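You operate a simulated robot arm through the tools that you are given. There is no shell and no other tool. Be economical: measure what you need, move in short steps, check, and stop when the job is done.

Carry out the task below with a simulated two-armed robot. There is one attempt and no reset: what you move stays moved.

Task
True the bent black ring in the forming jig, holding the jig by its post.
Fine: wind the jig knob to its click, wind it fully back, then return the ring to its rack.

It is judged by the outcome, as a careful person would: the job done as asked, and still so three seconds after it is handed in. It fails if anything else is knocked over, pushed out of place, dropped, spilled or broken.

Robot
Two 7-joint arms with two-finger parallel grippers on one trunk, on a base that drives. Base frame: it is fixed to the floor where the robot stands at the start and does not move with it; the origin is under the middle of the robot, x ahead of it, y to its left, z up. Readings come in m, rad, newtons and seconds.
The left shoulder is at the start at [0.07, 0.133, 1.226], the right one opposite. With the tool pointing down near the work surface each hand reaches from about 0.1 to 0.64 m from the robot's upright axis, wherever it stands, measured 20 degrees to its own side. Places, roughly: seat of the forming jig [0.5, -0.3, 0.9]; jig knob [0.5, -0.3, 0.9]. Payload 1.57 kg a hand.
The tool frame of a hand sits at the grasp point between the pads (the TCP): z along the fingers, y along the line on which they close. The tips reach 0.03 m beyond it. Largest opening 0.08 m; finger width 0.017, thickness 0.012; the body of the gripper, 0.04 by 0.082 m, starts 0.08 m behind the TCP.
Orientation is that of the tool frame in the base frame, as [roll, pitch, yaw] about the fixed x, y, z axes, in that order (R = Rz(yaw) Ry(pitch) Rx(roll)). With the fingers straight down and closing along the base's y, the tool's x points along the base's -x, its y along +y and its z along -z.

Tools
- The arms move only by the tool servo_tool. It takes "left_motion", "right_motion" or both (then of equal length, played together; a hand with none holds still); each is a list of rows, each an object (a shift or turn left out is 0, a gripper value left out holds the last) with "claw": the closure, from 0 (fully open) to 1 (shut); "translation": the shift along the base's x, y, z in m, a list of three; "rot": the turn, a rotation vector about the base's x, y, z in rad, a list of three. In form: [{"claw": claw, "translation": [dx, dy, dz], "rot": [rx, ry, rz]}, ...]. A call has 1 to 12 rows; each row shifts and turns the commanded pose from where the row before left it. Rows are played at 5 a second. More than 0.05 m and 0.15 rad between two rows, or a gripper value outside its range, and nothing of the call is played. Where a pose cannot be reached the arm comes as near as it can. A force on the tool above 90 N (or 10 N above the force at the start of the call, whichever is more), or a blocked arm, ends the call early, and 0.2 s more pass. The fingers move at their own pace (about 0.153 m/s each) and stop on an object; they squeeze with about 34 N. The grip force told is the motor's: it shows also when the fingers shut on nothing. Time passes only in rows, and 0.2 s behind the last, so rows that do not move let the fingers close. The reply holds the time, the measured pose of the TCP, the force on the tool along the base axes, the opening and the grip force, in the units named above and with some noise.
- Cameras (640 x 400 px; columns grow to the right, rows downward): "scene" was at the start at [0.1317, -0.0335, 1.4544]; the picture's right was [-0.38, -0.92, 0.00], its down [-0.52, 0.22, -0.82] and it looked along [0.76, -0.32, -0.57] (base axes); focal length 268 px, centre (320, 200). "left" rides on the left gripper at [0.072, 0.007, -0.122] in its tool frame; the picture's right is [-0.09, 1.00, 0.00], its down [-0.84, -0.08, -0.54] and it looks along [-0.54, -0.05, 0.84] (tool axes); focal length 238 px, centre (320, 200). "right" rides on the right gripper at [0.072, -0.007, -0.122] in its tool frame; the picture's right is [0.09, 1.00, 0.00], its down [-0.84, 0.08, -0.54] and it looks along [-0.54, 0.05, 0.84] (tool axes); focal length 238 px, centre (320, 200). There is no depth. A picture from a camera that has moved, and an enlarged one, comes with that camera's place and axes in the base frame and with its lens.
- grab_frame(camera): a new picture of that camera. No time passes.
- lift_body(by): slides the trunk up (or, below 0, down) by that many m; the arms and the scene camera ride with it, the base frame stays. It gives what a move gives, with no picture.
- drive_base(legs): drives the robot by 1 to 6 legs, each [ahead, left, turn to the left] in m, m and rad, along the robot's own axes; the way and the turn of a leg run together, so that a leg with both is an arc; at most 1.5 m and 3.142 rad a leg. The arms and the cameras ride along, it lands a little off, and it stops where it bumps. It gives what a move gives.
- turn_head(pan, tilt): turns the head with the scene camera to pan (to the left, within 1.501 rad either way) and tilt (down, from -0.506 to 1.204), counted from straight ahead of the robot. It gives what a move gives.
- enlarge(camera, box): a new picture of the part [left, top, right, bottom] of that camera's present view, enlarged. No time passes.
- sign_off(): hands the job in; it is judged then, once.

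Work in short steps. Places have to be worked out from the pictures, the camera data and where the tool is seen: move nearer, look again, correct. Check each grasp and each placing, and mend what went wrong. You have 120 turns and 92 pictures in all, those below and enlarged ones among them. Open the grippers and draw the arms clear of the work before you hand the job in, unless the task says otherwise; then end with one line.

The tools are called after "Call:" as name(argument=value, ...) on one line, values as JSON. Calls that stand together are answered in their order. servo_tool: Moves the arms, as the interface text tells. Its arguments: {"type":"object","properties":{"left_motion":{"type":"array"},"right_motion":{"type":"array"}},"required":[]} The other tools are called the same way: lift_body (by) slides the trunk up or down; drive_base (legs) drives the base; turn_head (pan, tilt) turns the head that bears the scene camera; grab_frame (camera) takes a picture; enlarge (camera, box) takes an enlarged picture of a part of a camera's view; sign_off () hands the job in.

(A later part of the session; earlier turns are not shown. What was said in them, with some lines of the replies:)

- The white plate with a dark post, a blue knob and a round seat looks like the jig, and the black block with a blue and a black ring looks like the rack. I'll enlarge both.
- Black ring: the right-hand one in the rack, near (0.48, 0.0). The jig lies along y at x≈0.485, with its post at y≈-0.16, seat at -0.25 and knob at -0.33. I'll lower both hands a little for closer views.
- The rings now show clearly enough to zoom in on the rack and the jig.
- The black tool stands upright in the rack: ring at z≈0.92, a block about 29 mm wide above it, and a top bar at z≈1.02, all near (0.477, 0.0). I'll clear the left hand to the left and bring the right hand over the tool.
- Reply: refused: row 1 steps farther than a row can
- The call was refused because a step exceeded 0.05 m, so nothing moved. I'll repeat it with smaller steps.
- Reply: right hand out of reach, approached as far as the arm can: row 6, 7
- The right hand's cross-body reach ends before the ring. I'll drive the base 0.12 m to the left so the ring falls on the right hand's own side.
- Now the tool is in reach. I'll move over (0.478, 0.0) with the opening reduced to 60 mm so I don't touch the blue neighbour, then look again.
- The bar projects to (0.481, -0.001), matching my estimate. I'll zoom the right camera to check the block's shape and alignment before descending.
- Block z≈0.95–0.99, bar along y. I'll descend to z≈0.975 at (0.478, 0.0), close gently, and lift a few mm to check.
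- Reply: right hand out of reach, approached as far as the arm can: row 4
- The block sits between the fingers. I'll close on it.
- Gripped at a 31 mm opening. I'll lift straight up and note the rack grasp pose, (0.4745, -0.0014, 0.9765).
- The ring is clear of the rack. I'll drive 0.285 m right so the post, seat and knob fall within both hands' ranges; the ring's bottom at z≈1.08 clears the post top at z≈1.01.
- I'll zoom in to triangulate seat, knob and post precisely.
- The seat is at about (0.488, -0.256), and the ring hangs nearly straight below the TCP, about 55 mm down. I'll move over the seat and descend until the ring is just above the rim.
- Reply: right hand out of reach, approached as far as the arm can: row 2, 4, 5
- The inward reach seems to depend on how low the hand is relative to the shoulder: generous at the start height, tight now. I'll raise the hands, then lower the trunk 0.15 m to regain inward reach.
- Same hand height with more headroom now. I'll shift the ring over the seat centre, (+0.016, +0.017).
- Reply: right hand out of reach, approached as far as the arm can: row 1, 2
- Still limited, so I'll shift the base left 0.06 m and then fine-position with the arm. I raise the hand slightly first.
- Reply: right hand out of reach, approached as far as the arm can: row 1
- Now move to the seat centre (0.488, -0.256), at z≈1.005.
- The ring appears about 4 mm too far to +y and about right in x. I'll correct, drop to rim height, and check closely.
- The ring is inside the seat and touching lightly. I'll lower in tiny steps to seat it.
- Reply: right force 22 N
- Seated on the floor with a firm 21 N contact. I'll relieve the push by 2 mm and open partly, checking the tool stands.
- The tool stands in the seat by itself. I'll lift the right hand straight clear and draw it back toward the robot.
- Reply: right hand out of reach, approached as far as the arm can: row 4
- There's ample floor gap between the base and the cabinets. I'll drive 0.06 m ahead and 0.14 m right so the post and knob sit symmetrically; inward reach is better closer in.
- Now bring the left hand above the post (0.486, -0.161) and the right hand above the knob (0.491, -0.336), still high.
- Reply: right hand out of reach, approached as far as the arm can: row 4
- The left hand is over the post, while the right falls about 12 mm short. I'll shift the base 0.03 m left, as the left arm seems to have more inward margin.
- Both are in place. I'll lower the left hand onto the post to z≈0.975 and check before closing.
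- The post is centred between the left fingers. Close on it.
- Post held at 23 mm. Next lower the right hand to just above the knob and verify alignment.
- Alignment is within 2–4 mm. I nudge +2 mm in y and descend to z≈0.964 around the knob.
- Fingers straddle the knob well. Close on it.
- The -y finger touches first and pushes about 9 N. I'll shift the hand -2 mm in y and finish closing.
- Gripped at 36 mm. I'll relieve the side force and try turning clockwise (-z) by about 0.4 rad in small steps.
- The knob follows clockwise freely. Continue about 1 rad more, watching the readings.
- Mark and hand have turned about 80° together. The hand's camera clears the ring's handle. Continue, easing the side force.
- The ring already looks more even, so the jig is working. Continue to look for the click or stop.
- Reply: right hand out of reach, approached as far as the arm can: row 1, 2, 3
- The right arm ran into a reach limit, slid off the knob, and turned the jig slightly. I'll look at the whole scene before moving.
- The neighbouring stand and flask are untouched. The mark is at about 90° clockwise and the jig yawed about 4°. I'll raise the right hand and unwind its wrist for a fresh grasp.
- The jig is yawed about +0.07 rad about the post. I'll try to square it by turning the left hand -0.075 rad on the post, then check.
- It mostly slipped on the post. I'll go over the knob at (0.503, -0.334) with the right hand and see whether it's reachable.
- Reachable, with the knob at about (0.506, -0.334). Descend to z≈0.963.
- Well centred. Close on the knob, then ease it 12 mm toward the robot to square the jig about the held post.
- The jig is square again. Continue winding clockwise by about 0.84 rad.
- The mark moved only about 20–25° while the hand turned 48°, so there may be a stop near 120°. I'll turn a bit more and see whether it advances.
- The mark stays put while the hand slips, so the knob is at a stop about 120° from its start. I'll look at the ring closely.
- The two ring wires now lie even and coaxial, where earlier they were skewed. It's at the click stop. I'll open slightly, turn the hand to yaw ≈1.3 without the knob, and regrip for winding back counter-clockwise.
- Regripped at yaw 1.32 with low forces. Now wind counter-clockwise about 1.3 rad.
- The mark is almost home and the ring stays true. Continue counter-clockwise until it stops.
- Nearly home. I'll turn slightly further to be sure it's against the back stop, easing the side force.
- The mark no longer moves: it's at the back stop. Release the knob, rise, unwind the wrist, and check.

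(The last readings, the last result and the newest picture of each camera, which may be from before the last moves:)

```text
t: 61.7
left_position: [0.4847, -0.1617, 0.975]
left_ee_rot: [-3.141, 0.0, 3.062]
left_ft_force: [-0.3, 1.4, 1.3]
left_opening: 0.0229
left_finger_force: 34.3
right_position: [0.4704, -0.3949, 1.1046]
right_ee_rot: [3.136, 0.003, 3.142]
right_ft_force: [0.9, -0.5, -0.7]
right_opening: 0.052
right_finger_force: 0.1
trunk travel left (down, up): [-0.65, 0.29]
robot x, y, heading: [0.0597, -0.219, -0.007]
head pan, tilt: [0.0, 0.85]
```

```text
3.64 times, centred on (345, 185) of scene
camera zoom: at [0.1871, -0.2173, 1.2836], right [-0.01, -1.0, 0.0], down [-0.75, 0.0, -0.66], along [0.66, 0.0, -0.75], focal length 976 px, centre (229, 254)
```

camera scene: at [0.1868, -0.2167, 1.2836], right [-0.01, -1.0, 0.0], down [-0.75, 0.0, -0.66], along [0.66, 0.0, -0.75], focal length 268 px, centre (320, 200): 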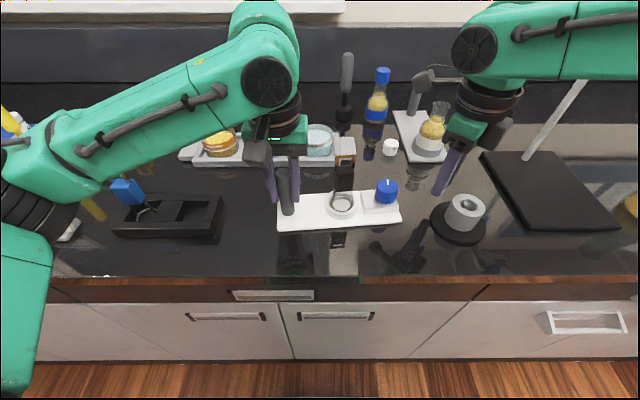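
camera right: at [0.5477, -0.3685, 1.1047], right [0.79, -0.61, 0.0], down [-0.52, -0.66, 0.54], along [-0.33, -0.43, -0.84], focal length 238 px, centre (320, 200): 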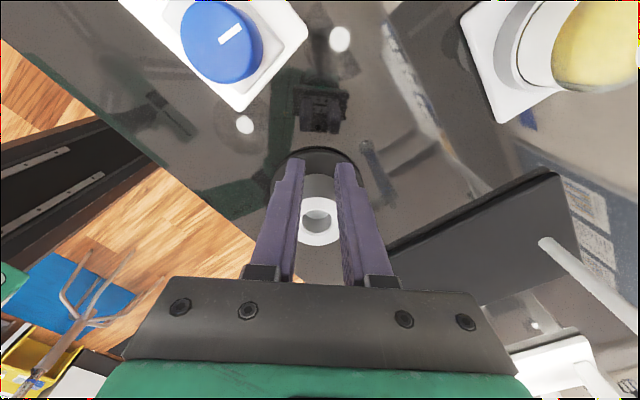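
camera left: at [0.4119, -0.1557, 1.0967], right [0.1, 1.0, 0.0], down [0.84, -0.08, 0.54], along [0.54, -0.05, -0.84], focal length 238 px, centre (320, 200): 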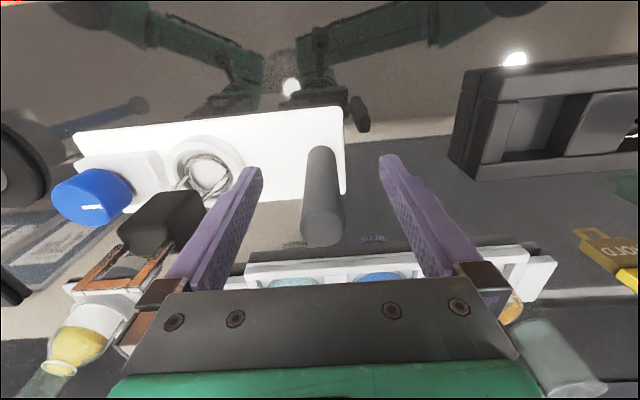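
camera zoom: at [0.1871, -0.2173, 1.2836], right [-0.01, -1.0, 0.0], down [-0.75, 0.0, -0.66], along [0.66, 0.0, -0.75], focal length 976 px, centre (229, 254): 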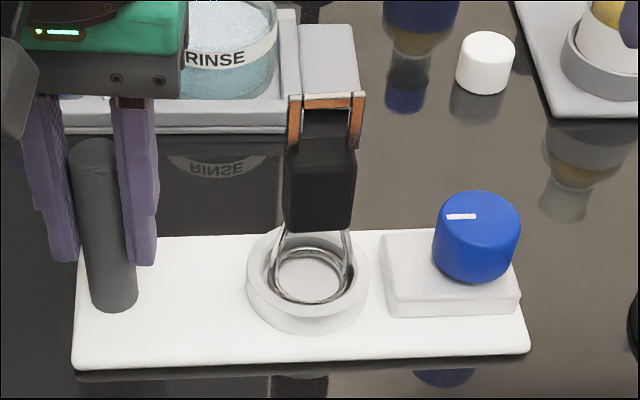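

The knob mark is back at its starting position and the ring is true. Now release the post with the left hand, rise straight up and move it away.

Call:
servo_tool(left_motion=[{"claw": 0.5}, {"claw": 0.3}, {"translation": [0, 0, 0.03]}, {"translation": [0, 0, 0.04]}, {"translation": [0, 0, 0.04]}, {"translation": [0, 0, 0.04]}, {"translation": [-0.03, 0.035, 0], "rot": [0, 0, 0.075]}, {"translation": [-0.03, 0.035, 0]}, {"translation": [-0.03, 0.035, 0]}, {}], right_motion=[{}, {}, {}, {}, {}, {}, {"translation": [-0.03, -0.02, 0.02]}, {"translation": [-0.03, -0.02, 0.02]}, {}, {}])

Call:
drive_base(legs=[[-0.06, 0.11, 0]])

Call:
grab_frame(camera="scene")

```text
t: 63.9
left_position: [0.3944, -0.0557, 1.1256]
left_ee_rot: [3.138, 0.0, 3.137]
left_ft_force: [0.0, 0.0, 0.4]
left_opening: 0.0562
left_finger_force: 0.1
right_position: [0.4121, -0.4364, 1.1437]
right_ee_rot: [3.136, 0.004, -3.14]
right_ft_force: [-0.4, -0.7, -0.2]
right_opening: 0.0521
right_finger_force: 0.1
trunk travel left (down, up): [-0.65, 0.29]
robot x, y, heading: [0.0594, -0.2165, -0.002]
head pan, tilt: [0.0, 0.85]
```

```text
t: 65.2
left_position: [0.3342, 0.0531, 1.1241]
left_ee_rot: [3.138, 0.0, 3.136]
left_ft_force: [-0.3, -0.3, 0.2]
left_opening: 0.0558
left_finger_force: 0.2
right_position: [0.3527, -0.3261, 1.1426]
right_ee_rot: [3.133, 0.004, -3.14]
right_ft_force: [0.9, -0.5, 0.4]
right_opening: 0.0522
right_finger_force: 0.1
trunk travel left (down, up): [-0.65, 0.29]
robot x, y, heading: [0.0014, -0.1062, -0.001]
head pan, tilt: [0.0, 0.85]
```

```text
21 pictures are left
camera scene: at [0.1283, -0.1082, 1.2835], right [-0.01, -1.0, 0.0], down [-0.75, 0.01, -0.66], along [0.66, 0.0, -0.75], focal length 268 px, centre (320, 200)
```

scene: 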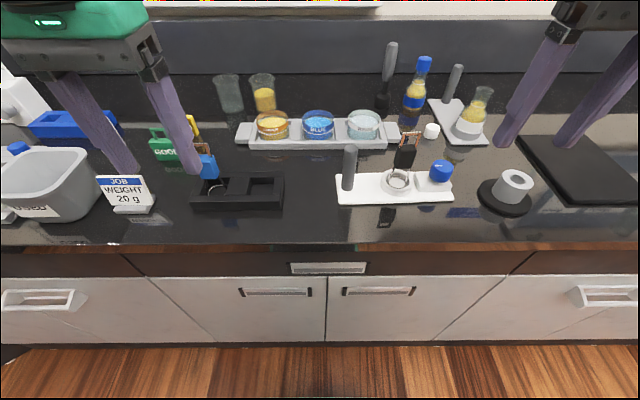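

All is upright. Next bring the right hand above the ring's handle, z≈1.09.

Call:
servo_tool(right_motion=[{"translation": [0.02, 0.014, -0.01], "claw": 0.3}, {"translation": [0.025, 0.014, -0.01]}, {"translation": [0.025, 0.014, -0.01]}, {"translation": [0.025, 0.014, -0.01]}, {"translation": [0.02, 0.013, -0.008]}, {"translation": [0.018, 0, 0]}, {}])

Call:
enlarge(camera="right", box=[220, 60, 420, 260])

```text
t: 66.8
left_position: [0.3334, 0.0552, 1.1251]
left_ee_rot: [3.14, 0.0, 3.136]
left_ft_force: [0.1, 0.0, -1.4]
left_opening: 0.056
left_finger_force: 0.0
right_position: [0.4826, -0.2579, 1.0952]
right_ee_rot: [3.137, 0.004, 3.141]
right_ft_force: [0.3, -0.4, -0.4]
right_opening: 0.0563
right_finger_force: 0.0
trunk travel left (down, up): [-0.65, 0.29]
robot x, y, heading: [-0.0015, -0.1061, -0.008]
head pan, tilt: [0.0, 0.85]
```

```text
2.00 times, centred on (320, 160) of right
camera zoom: at [0.4111, -0.2663, 1.2171], right [-0.09, 1.0, 0.01], down [0.83, 0.07, 0.55], along [0.54, 0.05, -0.84], focal length 477 px, centre (320, 280)
```

zoom: 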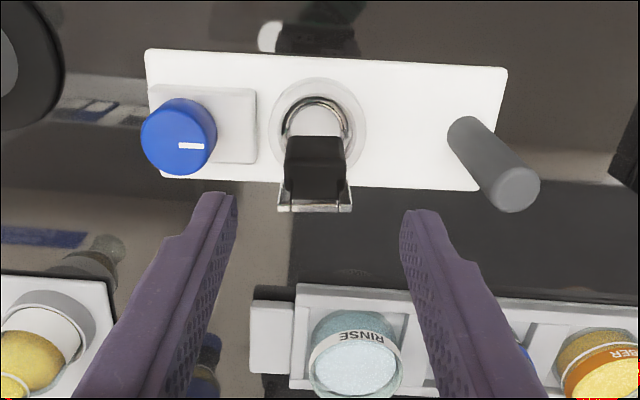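

The bar projects to about (0.497, -0.261). With its usual 6–7 mm offset from the grasp point, I target (0.490, -0.259) and descend to z≈0.985.

Call:
servo_tool(right_motion=[{"translation": [0.007, -0.001, -0.02]}, {"translation": [0, 0, -0.03]}, {"translation": [0, 0, -0.03]}, {"translation": [0, 0, -0.031]}, {}])

Call:
enlarge(camera="right", box=[230, 80, 410, 300])

```text
t: 68.0
left_position: [0.3335, 0.0544, 1.1243]
left_ee_rot: [-3.141, 0.0, 3.135]
left_ft_force: [0.4, 0.0, -0.8]
left_opening: 0.0562
left_finger_force: 0.1
right_position: [0.4909, -0.2571, 0.9852]
right_ee_rot: [3.134, 0.003, -3.141]
right_ft_force: [0.3, -0.3, -0.5]
right_opening: 0.0558
right_finger_force: 0.1
trunk travel left (down, up): [-0.65, 0.29]
robot x, y, heading: [-0.0025, -0.1023, -0.007]
head pan, tilt: [0.0, 0.85]
```

```text
1.82 times, centred on (320, 190) of right
camera zoom: at [0.4193, -0.2655, 1.1063], right [-0.09, 1.0, 0.01], down [0.83, 0.07, 0.55], along [0.54, 0.06, -0.84], focal length 433 px, centre (320, 218)
```

zoom: 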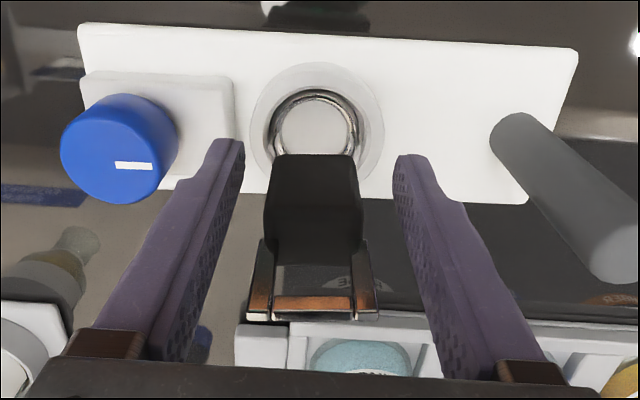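

The view matches the release pose. Shift 2 mm to -y and close.

Call:
servo_tool(right_motion=[{"translation": [0.001, -0.002, 0]}, {"claw": 0.55}, {"claw": 0.7}, {"claw": 0.8}, {}, {"translation": [0, 0, 0.015]}, {"translation": [0, 0, 0.015]}, {}])

Call:
enlarge(camera="scene", box=[330, 110, 470, 220])

```text
t: 69.8
left_position: [0.3349, 0.0546, 1.1257]
left_ee_rot: [-3.141, 0.001, 3.134]
left_ft_force: [0.2, 0.0, 0.2]
left_opening: 0.0561
left_finger_force: 0.2
right_position: [0.4922, -0.2585, 1.0136]
right_ee_rot: [3.136, 0.003, -3.141]
right_ft_force: [-0.2, -0.2, -0.4]
right_opening: 0.0314
right_finger_force: 33.3
trunk travel left (down, up): [-0.65, 0.29]
robot x, y, heading: [-0.0007, -0.1097, -0.008]
head pan, tilt: [0.0, 0.85]
```

```text
3.64 times, centred on (400, 165) of scene
camera zoom: at [0.128, -0.1069, 1.2836], right [-0.01, -1.0, 0.0], down [-0.75, 0.0, -0.66], along [0.66, 0.0, -0.75], focal length 976 px, centre (29, 327)
```

zoom: 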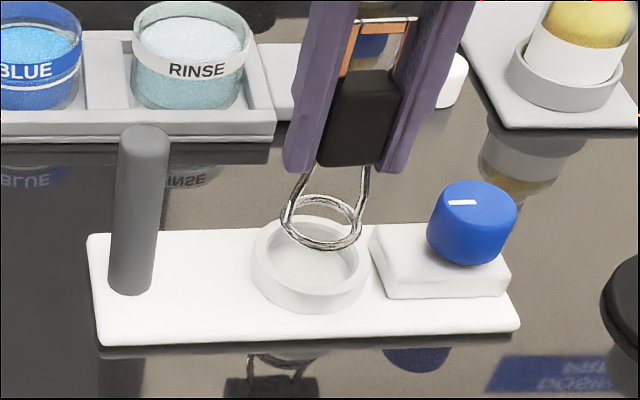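

The ring is out and held; the jig stands. Raise the trunk back 0.15 m, then drive 0.224 m left to the earlier rack-pick position.

Call:
lift_body(by=0.15)

Call:
drive_base(legs=[[0, 0.226, 0]])

Call:
turn_head(pan=-0.3, tilt=0.799)

Call:
grab_frame(camera="scene")

```text
t: 71.5
left_position: [0.3352, 0.0536, 1.2747]
left_ee_rot: [3.141, -0.002, 3.136]
left_ft_force: [0.1, 0.0, 0.4]
left_opening: 0.056
left_finger_force: 0.0
right_position: [0.4916, -0.2579, 1.1642]
right_ee_rot: [3.136, 0.002, -3.141]
right_ft_force: [0.2, -1.0, -0.6]
right_opening: 0.0311
right_finger_force: 33.8
trunk travel left (down, up): [-0.8, 0.14]
robot x, y, heading: [0.0009, -0.1045, -0.002]
head pan, tilt: [0.0, 0.85]
```

```text
t: 73.2
left_position: [0.3369, 0.2782, 1.275]
left_ee_rot: [3.139, 0.0, 3.136]
left_ft_force: [-1.0, -0.4, -0.3]
left_opening: 0.0562
left_finger_force: 0.0
right_position: [0.4952, -0.0344, 1.1642]
right_ee_rot: [3.134, 0.003, 3.141]
right_ft_force: [0.8, -0.3, -0.2]
right_opening: 0.0311
right_finger_force: 33.8
trunk travel left (down, up): [-0.8, 0.14]
robot x, y, heading: [-0.0013, 0.1201, -0.007]
head pan, tilt: [0.0, 0.85]
```

```text
t: 74.0
left_position: [0.3356, 0.2816, 1.2752]
left_ee_rot: [3.142, 0.0, 3.136]
left_ft_force: [0.1, 0.8, 0.7]
left_opening: 0.0562
left_finger_force: 0.1
right_position: [0.4948, -0.0314, 1.1638]
right_ee_rot: [3.136, 0.004, 3.141]
right_ft_force: [-1.3, -0.1, 0.4]
right_opening: 0.0311
right_finger_force: 33.7
trunk travel left (down, up): [-0.8, 0.14]
robot x, y, heading: [0.0015, 0.1206, -0.003]
head pan, tilt: [-0.3, 0.799]
```

```text
17 pictures are left
camera scene: at [0.1278, 0.0972, 1.4376], right [-0.3, -0.95, 0.0], down [-0.68, 0.21, -0.7], along [0.66, -0.21, -0.72], focal length 268 px, centre (320, 200)
```

scene: 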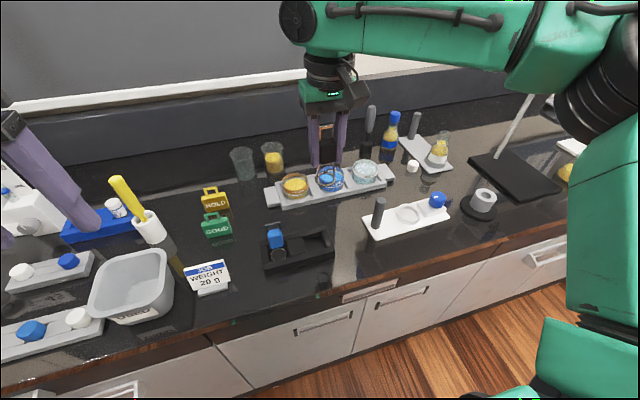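

The rack hasn't moved. Move above the recorded rack pose (0.4745, -0.0014) and come down to z≈1.02.

Call:
servo_tool(right_motion=[{"translation": [-0.01, 0.015, 0]}, {"translation": [-0.0105, 0.0155, -0.02]}, {"translation": [0, 0, -0.04]}, {"translation": [0, 0, -0.04]}, {"translation": [0, 0, -0.04]}, {}])

Call:
enlarge(camera="scene", box=[240, 190, 360, 280])

Call:
enlarge(camera="right", box=[230, 60, 430, 240])

```text
t: 75.4
left_position: [0.3349, 0.2816, 1.2747]
left_ee_rot: [3.14, 0.0, 3.137]
left_ft_force: [0.5, -0.7, 0.1]
left_opening: 0.056
left_finger_force: 0.1
right_position: [0.4731, -0.001, 1.0225]
right_ee_rot: [3.136, 0.004, 3.141]
right_ft_force: [0.4, 0.5, -0.7]
right_opening: 0.0315
right_finger_force: 34.2
trunk travel left (down, up): [-0.8, 0.14]
robot x, y, heading: [0.0026, 0.1214, -0.008]
head pan, tilt: [-0.3, 0.799]
```

```text
4.44 times, centred on (300, 235) of scene
camera zoom: at [0.1276, 0.0961, 1.4376], right [-0.3, -0.95, 0.0], down [-0.68, 0.22, -0.7], along [0.66, -0.21, -0.72], focal length 1193 px, centre (409, 44)
```

zoom: 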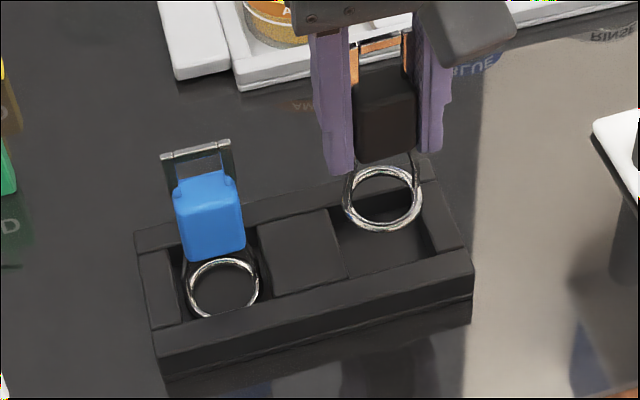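

```text
2.22 times, centred on (330, 150) of right
camera zoom: at [0.4025, -0.0091, 1.1458], right [-0.09, 1.0, 0.01], down [0.84, 0.07, 0.55], along [0.54, 0.06, -0.84], focal length 530 px, centre (298, 311)
```

zoom: 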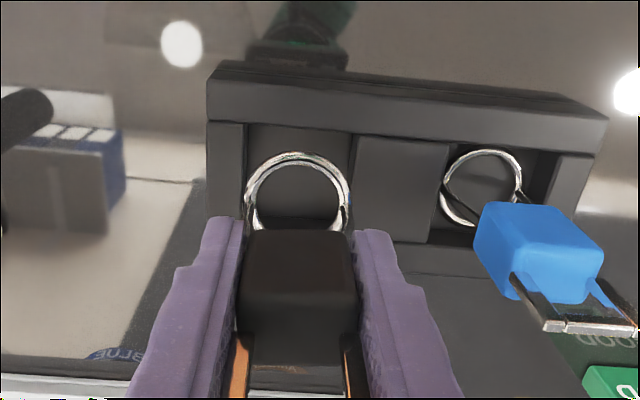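

The trued ring hangs about 2–3 mm closer to the robot than before. I'll shift +3 mm in x and lower to the rack mouth.

Call:
servo_tool(right_motion=[{"translation": [0.003, 0, -0.01]}, {"translation": [0, 0, -0.012]}, {}])

Call:
enlarge(camera="scene", box=[240, 190, 360, 280])

Call:
enlarge(camera="right", box=[250, 60, 410, 180])

```text
t: 76.2
left_position: [0.3365, 0.2807, 1.2745]
left_ee_rot: [3.14, 0.0, 3.137]
left_ft_force: [0.9, 0.2, 0.2]
left_opening: 0.0558
left_finger_force: 0.0
right_position: [0.4765, -0.0009, 1.0016]
right_ee_rot: [3.136, 0.005, 3.141]
right_ft_force: [-1.0, 0.0, -0.2]
right_opening: 0.0313
right_finger_force: 34.0
trunk travel left (down, up): [-0.8, 0.14]
robot x, y, heading: [0.0006, 0.1194, -0.007]
head pan, tilt: [-0.3, 0.799]
```

```text
4.44 times, centred on (300, 235) of scene
camera zoom: at [0.1274, 0.0962, 1.4377], right [-0.3, -0.95, 0.0], down [-0.68, 0.22, -0.7], along [0.67, -0.21, -0.72], focal length 1193 px, centre (409, 44)
```

zoom: 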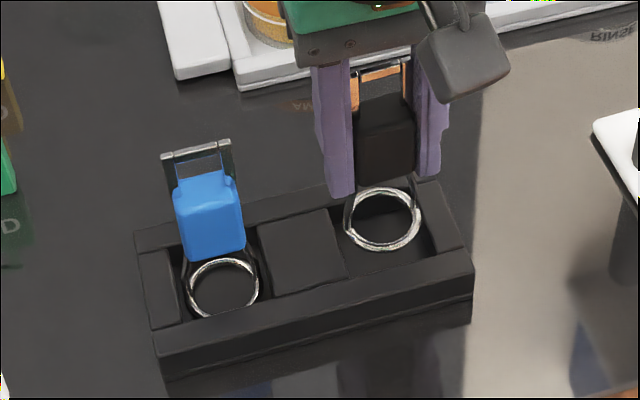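

```text
3.33 times, centred on (330, 120) of right
camera zoom: at [0.4051, -0.0093, 1.1244], right [-0.09, 1.0, 0.01], down [0.83, 0.07, 0.55], along [0.54, 0.06, -0.84], focal length 794 px, centre (287, 467)
```

zoom: 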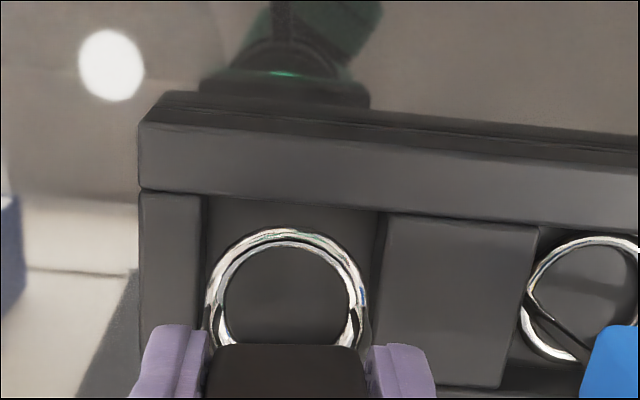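

Aligned in y; both views suggest about 2–3 mm more in +x. Apply that and lower into the pocket, watching force.

Call:
servo_tool(right_motion=[{"translation": [0.0025, 0, -0.005]}, {"translation": [0, 0, -0.008]}, {}])

Call:
enlarge(camera="right", box=[250, 60, 410, 180])

```text
t: 77.0
left_position: [0.3385, 0.2811, 1.2728]
left_ee_rot: [3.141, -0.003, 3.135]
left_ft_force: [0.2, -0.4, 0.0]
left_opening: 0.0562
left_finger_force: 0.1
right_position: [0.4811, -0.0018, 0.9875]
right_ee_rot: [3.136, -0.002, 3.141]
right_ft_force: [-2.1, -0.3, -2.2]
right_opening: 0.0313
right_finger_force: 33.9
trunk travel left (down, up): [-0.8, 0.14]
robot x, y, heading: [0.002, 0.1183, -0.007]
head pan, tilt: [-0.3, 0.799]
```

```text
3.33 times, centred on (330, 120) of right
camera zoom: at [0.41, -0.0096, 1.1094], right [-0.09, 1.0, 0.01], down [0.84, 0.07, 0.54], along [0.54, 0.05, -0.84], focal length 794 px, centre (287, 467)
```

zoom: 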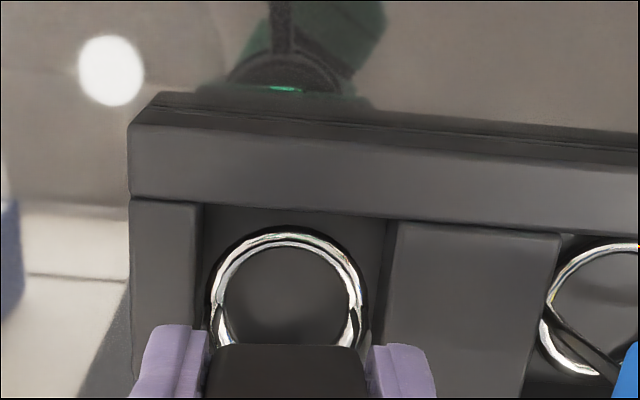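

The ring is entering the pocket. A small -x force suggests the rear wall, so back off 1.5 mm and lower to the seat.

Call:
servo_tool(right_motion=[{"translation": [-0.0015, 0, 0]}, {"translation": [0, 0, -0.005]}, {"translation": [0, 0, -0.004]}, {}])

Call:
enlarge(camera="scene", box=[240, 190, 360, 280])

```text
t: 78.0
left_position: [0.3366, 0.2822, 1.2757]
left_ee_rot: [3.14, -0.001, 3.136]
left_ft_force: [-0.7, -0.2, 0.7]
left_opening: 0.0559
left_finger_force: 0.0
right_position: [0.4755, -0.0023, 0.9802]
right_ee_rot: [3.136, 0.003, -3.141]
right_ft_force: [-0.1, 0.7, 0.2]
right_opening: 0.0311
right_finger_force: 34.0
trunk travel left (down, up): [-0.8, 0.14]
robot x, y, heading: [-0.001, 0.1197, -0.006]
head pan, tilt: [-0.3, 0.799]
```

```text
4.44 times, centred on (300, 235) of scene
camera zoom: at [0.1275, 0.0962, 1.4376], right [-0.3, -0.95, 0.0], down [-0.68, 0.22, -0.7], along [0.67, -0.21, -0.72], focal length 1193 px, centre (409, 44)
```

zoom: 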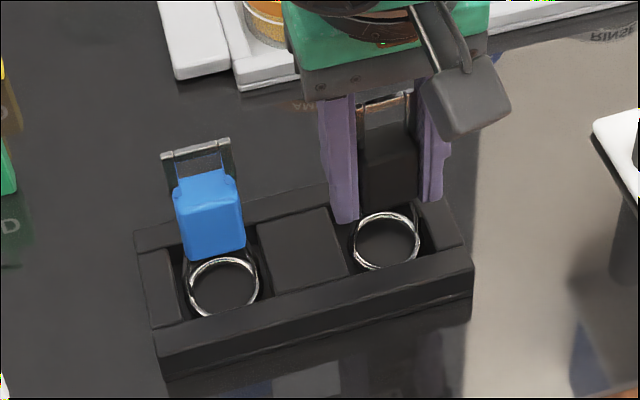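

The ring is in its pocket. Lower the last few mm until contact.

Call:
servo_tool(right_motion=[{"translation": [0, 0, -0.002]}, {"translation": [0, 0, -0.002]}, {}])

```text
t: 78.8
left_position: [0.3354, 0.2811, 1.2758]
left_ee_rot: [3.141, 0.0, 3.137]
left_ft_force: [0.1, 0.2, 0.6]
left_opening: 0.0558
left_finger_force: 0.0
right_position: [0.4775, -0.0034, 0.9769]
right_ee_rot: [3.134, 0.006, 3.141]
right_ft_force: [0.9, 1.7, -0.2]
right_opening: 0.0311
right_finger_force: 34.2
right hand out of reach, approached as far as the arm can: row 2
trunk travel left (down, up): [-0.8, 0.14]
robot x, y, heading: [-0.0004, 0.1193, -0.003]
head pan, tilt: [-0.3, 0.799]
```

At the arm's reach limit with no clear contact yet. I'll lower the trunk by 2 mm to feel for contact.

Call:
lift_body(by=-0.002)

```text
t: 79.4
left_position: [0.3349, 0.2806, 1.2732]
left_ee_rot: [-3.14, 0.0, 3.136]
left_ft_force: [0.1, 0.7, 0.4]
left_opening: 0.056
left_finger_force: 0.1
right_position: [0.4757, -0.0024, 0.9765]
right_ee_rot: [3.134, 0.008, -3.141]
right_ft_force: [1.4, 0.6, 7.3]
right_opening: 0.031
right_finger_force: 34.3
trunk travel left (down, up): [-0.798, 0.142]
robot x, y, heading: [-0.0036, 0.1208, -0.007]
head pan, tilt: [-0.3, 0.799]
```

Contact at 7 N up: the ring rests on the rack floor. Open gradually and check that it stands.

Call:
servo_tool(right_motion=[{"claw": 0.57}, {"claw": 0.45}, {"claw": 0.35}, {}])

Call:
enlarge(camera="scene", box=[240, 190, 360, 280])

```text
t: 80.4
left_position: [0.3351, 0.2811, 1.2728]
left_ee_rot: [3.14, 0.001, 3.138]
left_ft_force: [0.8, 0.0, -0.4]
left_opening: 0.056
left_finger_force: 0.0
right_position: [0.4764, -0.0025, 0.9757]
right_ee_rot: [3.134, 0.004, 3.141]
right_ft_force: [-0.5, -0.4, 0.1]
right_opening: 0.0518
right_finger_force: 0.0
trunk travel left (down, up): [-0.798, 0.142]
robot x, y, heading: [0.0009, 0.1214, -0.007]
head pan, tilt: [-0.3, 0.799]
```

```text
4.44 times, centred on (300, 235) of scene
camera zoom: at [0.1277, 0.0961, 1.4356], right [-0.3, -0.95, 0.0], down [-0.68, 0.22, -0.7], along [0.66, -0.21, -0.72], focal length 1193 px, centre (409, 44)
```

zoom: 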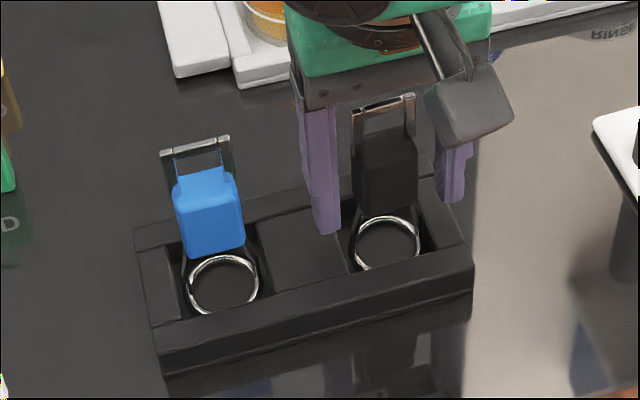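

It stands upright in its pocket. Rise straight up, then draw the hand back.

Call:
servo_tool(right_motion=[{"translation": [0, 0, 0.02]}, {"translation": [0, 0, 0.03]}, {"translation": [0, 0, 0.04]}, {"translation": [0, 0, 0.04]}, {"translation": [-0.03, -0.035, 0.01]}, {"translation": [-0.03, -0.035, 0.01]}, {"translation": [-0.03, -0.035, 0]}, {"claw": 0.0}], left_motion=[{}, {}, {}, {}, {}, {}, {}, {"claw": 0.0}])

Call:
grab_frame(camera="scene")

Call:
enlarge(camera="scene", box=[240, 180, 460, 280])

```text
t: 82.2
left_position: [0.3358, 0.2815, 1.2725]
left_ee_rot: [-3.142, 0.001, 3.137]
left_ft_force: [0.1, -0.3, -0.5]
left_opening: 0.0801
left_finger_force: 0.0
right_position: [0.386, -0.109, 1.1255]
right_ee_rot: [3.133, 0.004, -3.139]
right_ft_force: [0.3, 0.2, -0.4]
right_opening: 0.08
right_finger_force: 0.0
trunk travel left (down, up): [-0.798, 0.142]
robot x, y, heading: [0.0005, 0.1133, -0.01]
head pan, tilt: [-0.3, 0.799]
```

```text
9 pictures are left
camera scene: at [0.1284, 0.0967, 1.4355], right [-0.3, -0.95, 0.0], down [-0.68, 0.21, -0.7], along [0.66, -0.21, -0.72], focal length 268 px, centre (320, 200)
```

scene: 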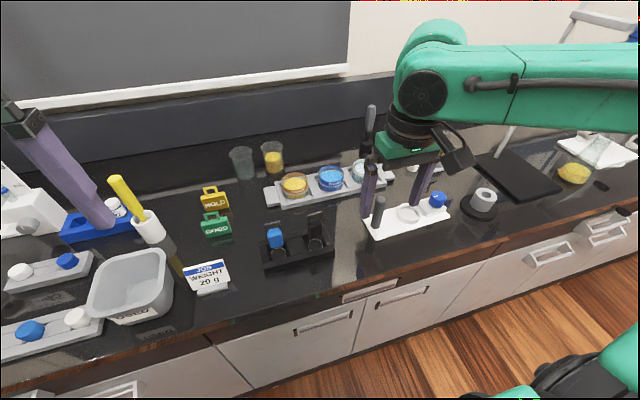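

```text
2.91 times, centred on (350, 230) of scene
camera zoom: at [0.1284, 0.0967, 1.4355], right [-0.3, -0.95, 0.0], down [-0.68, 0.21, -0.7], along [0.66, -0.21, -0.72], focal length 781 px, centre (233, 113)
```

zoom: 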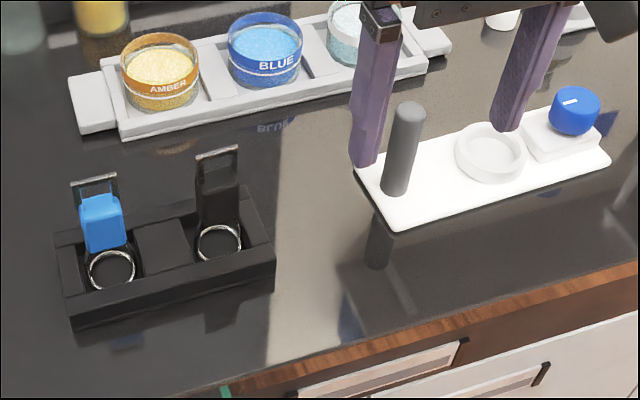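

The ring is back in its rack, the knob is home, and everything else is in place. Raise the right hand a little more, then hand in.

Call:
servo_tool(right_motion=[{"translation": [-0.01, -0.01, 0.04]}, {"translation": [-0.01, -0.01, 0.04]}, {}])

Call:
sign_off()

```text
t: 83.0
left_position: [0.3364, 0.281, 1.2717]
left_ee_rot: [3.139, -0.001, 3.135]
left_ft_force: [-0.2, 0.5, -0.2]
left_opening: 0.08
left_finger_force: 0.1
right_position: [0.3675, -0.1303, 1.2058]
right_ee_rot: [3.134, 0.004, 3.14]
right_ft_force: [-0.4, 0.2, -0.4]
right_opening: 0.08
right_finger_force: 0.0
trunk travel left (down, up): [-0.798, 0.142]
robot x, y, heading: [0.0012, 0.1207, -0.008]
head pan, tilt: [-0.3, 0.799]
```

```text
The job is handed in.
```

I trued the black ring with the jig held by its post, wound the knob to its stop at about 120° (taken as the click, which I couldn't sense) and fully back, and returned the ring to its rack; once the right hand slipped off the knob and turned the jig about 4°, which I squared up again to within a degree or two.
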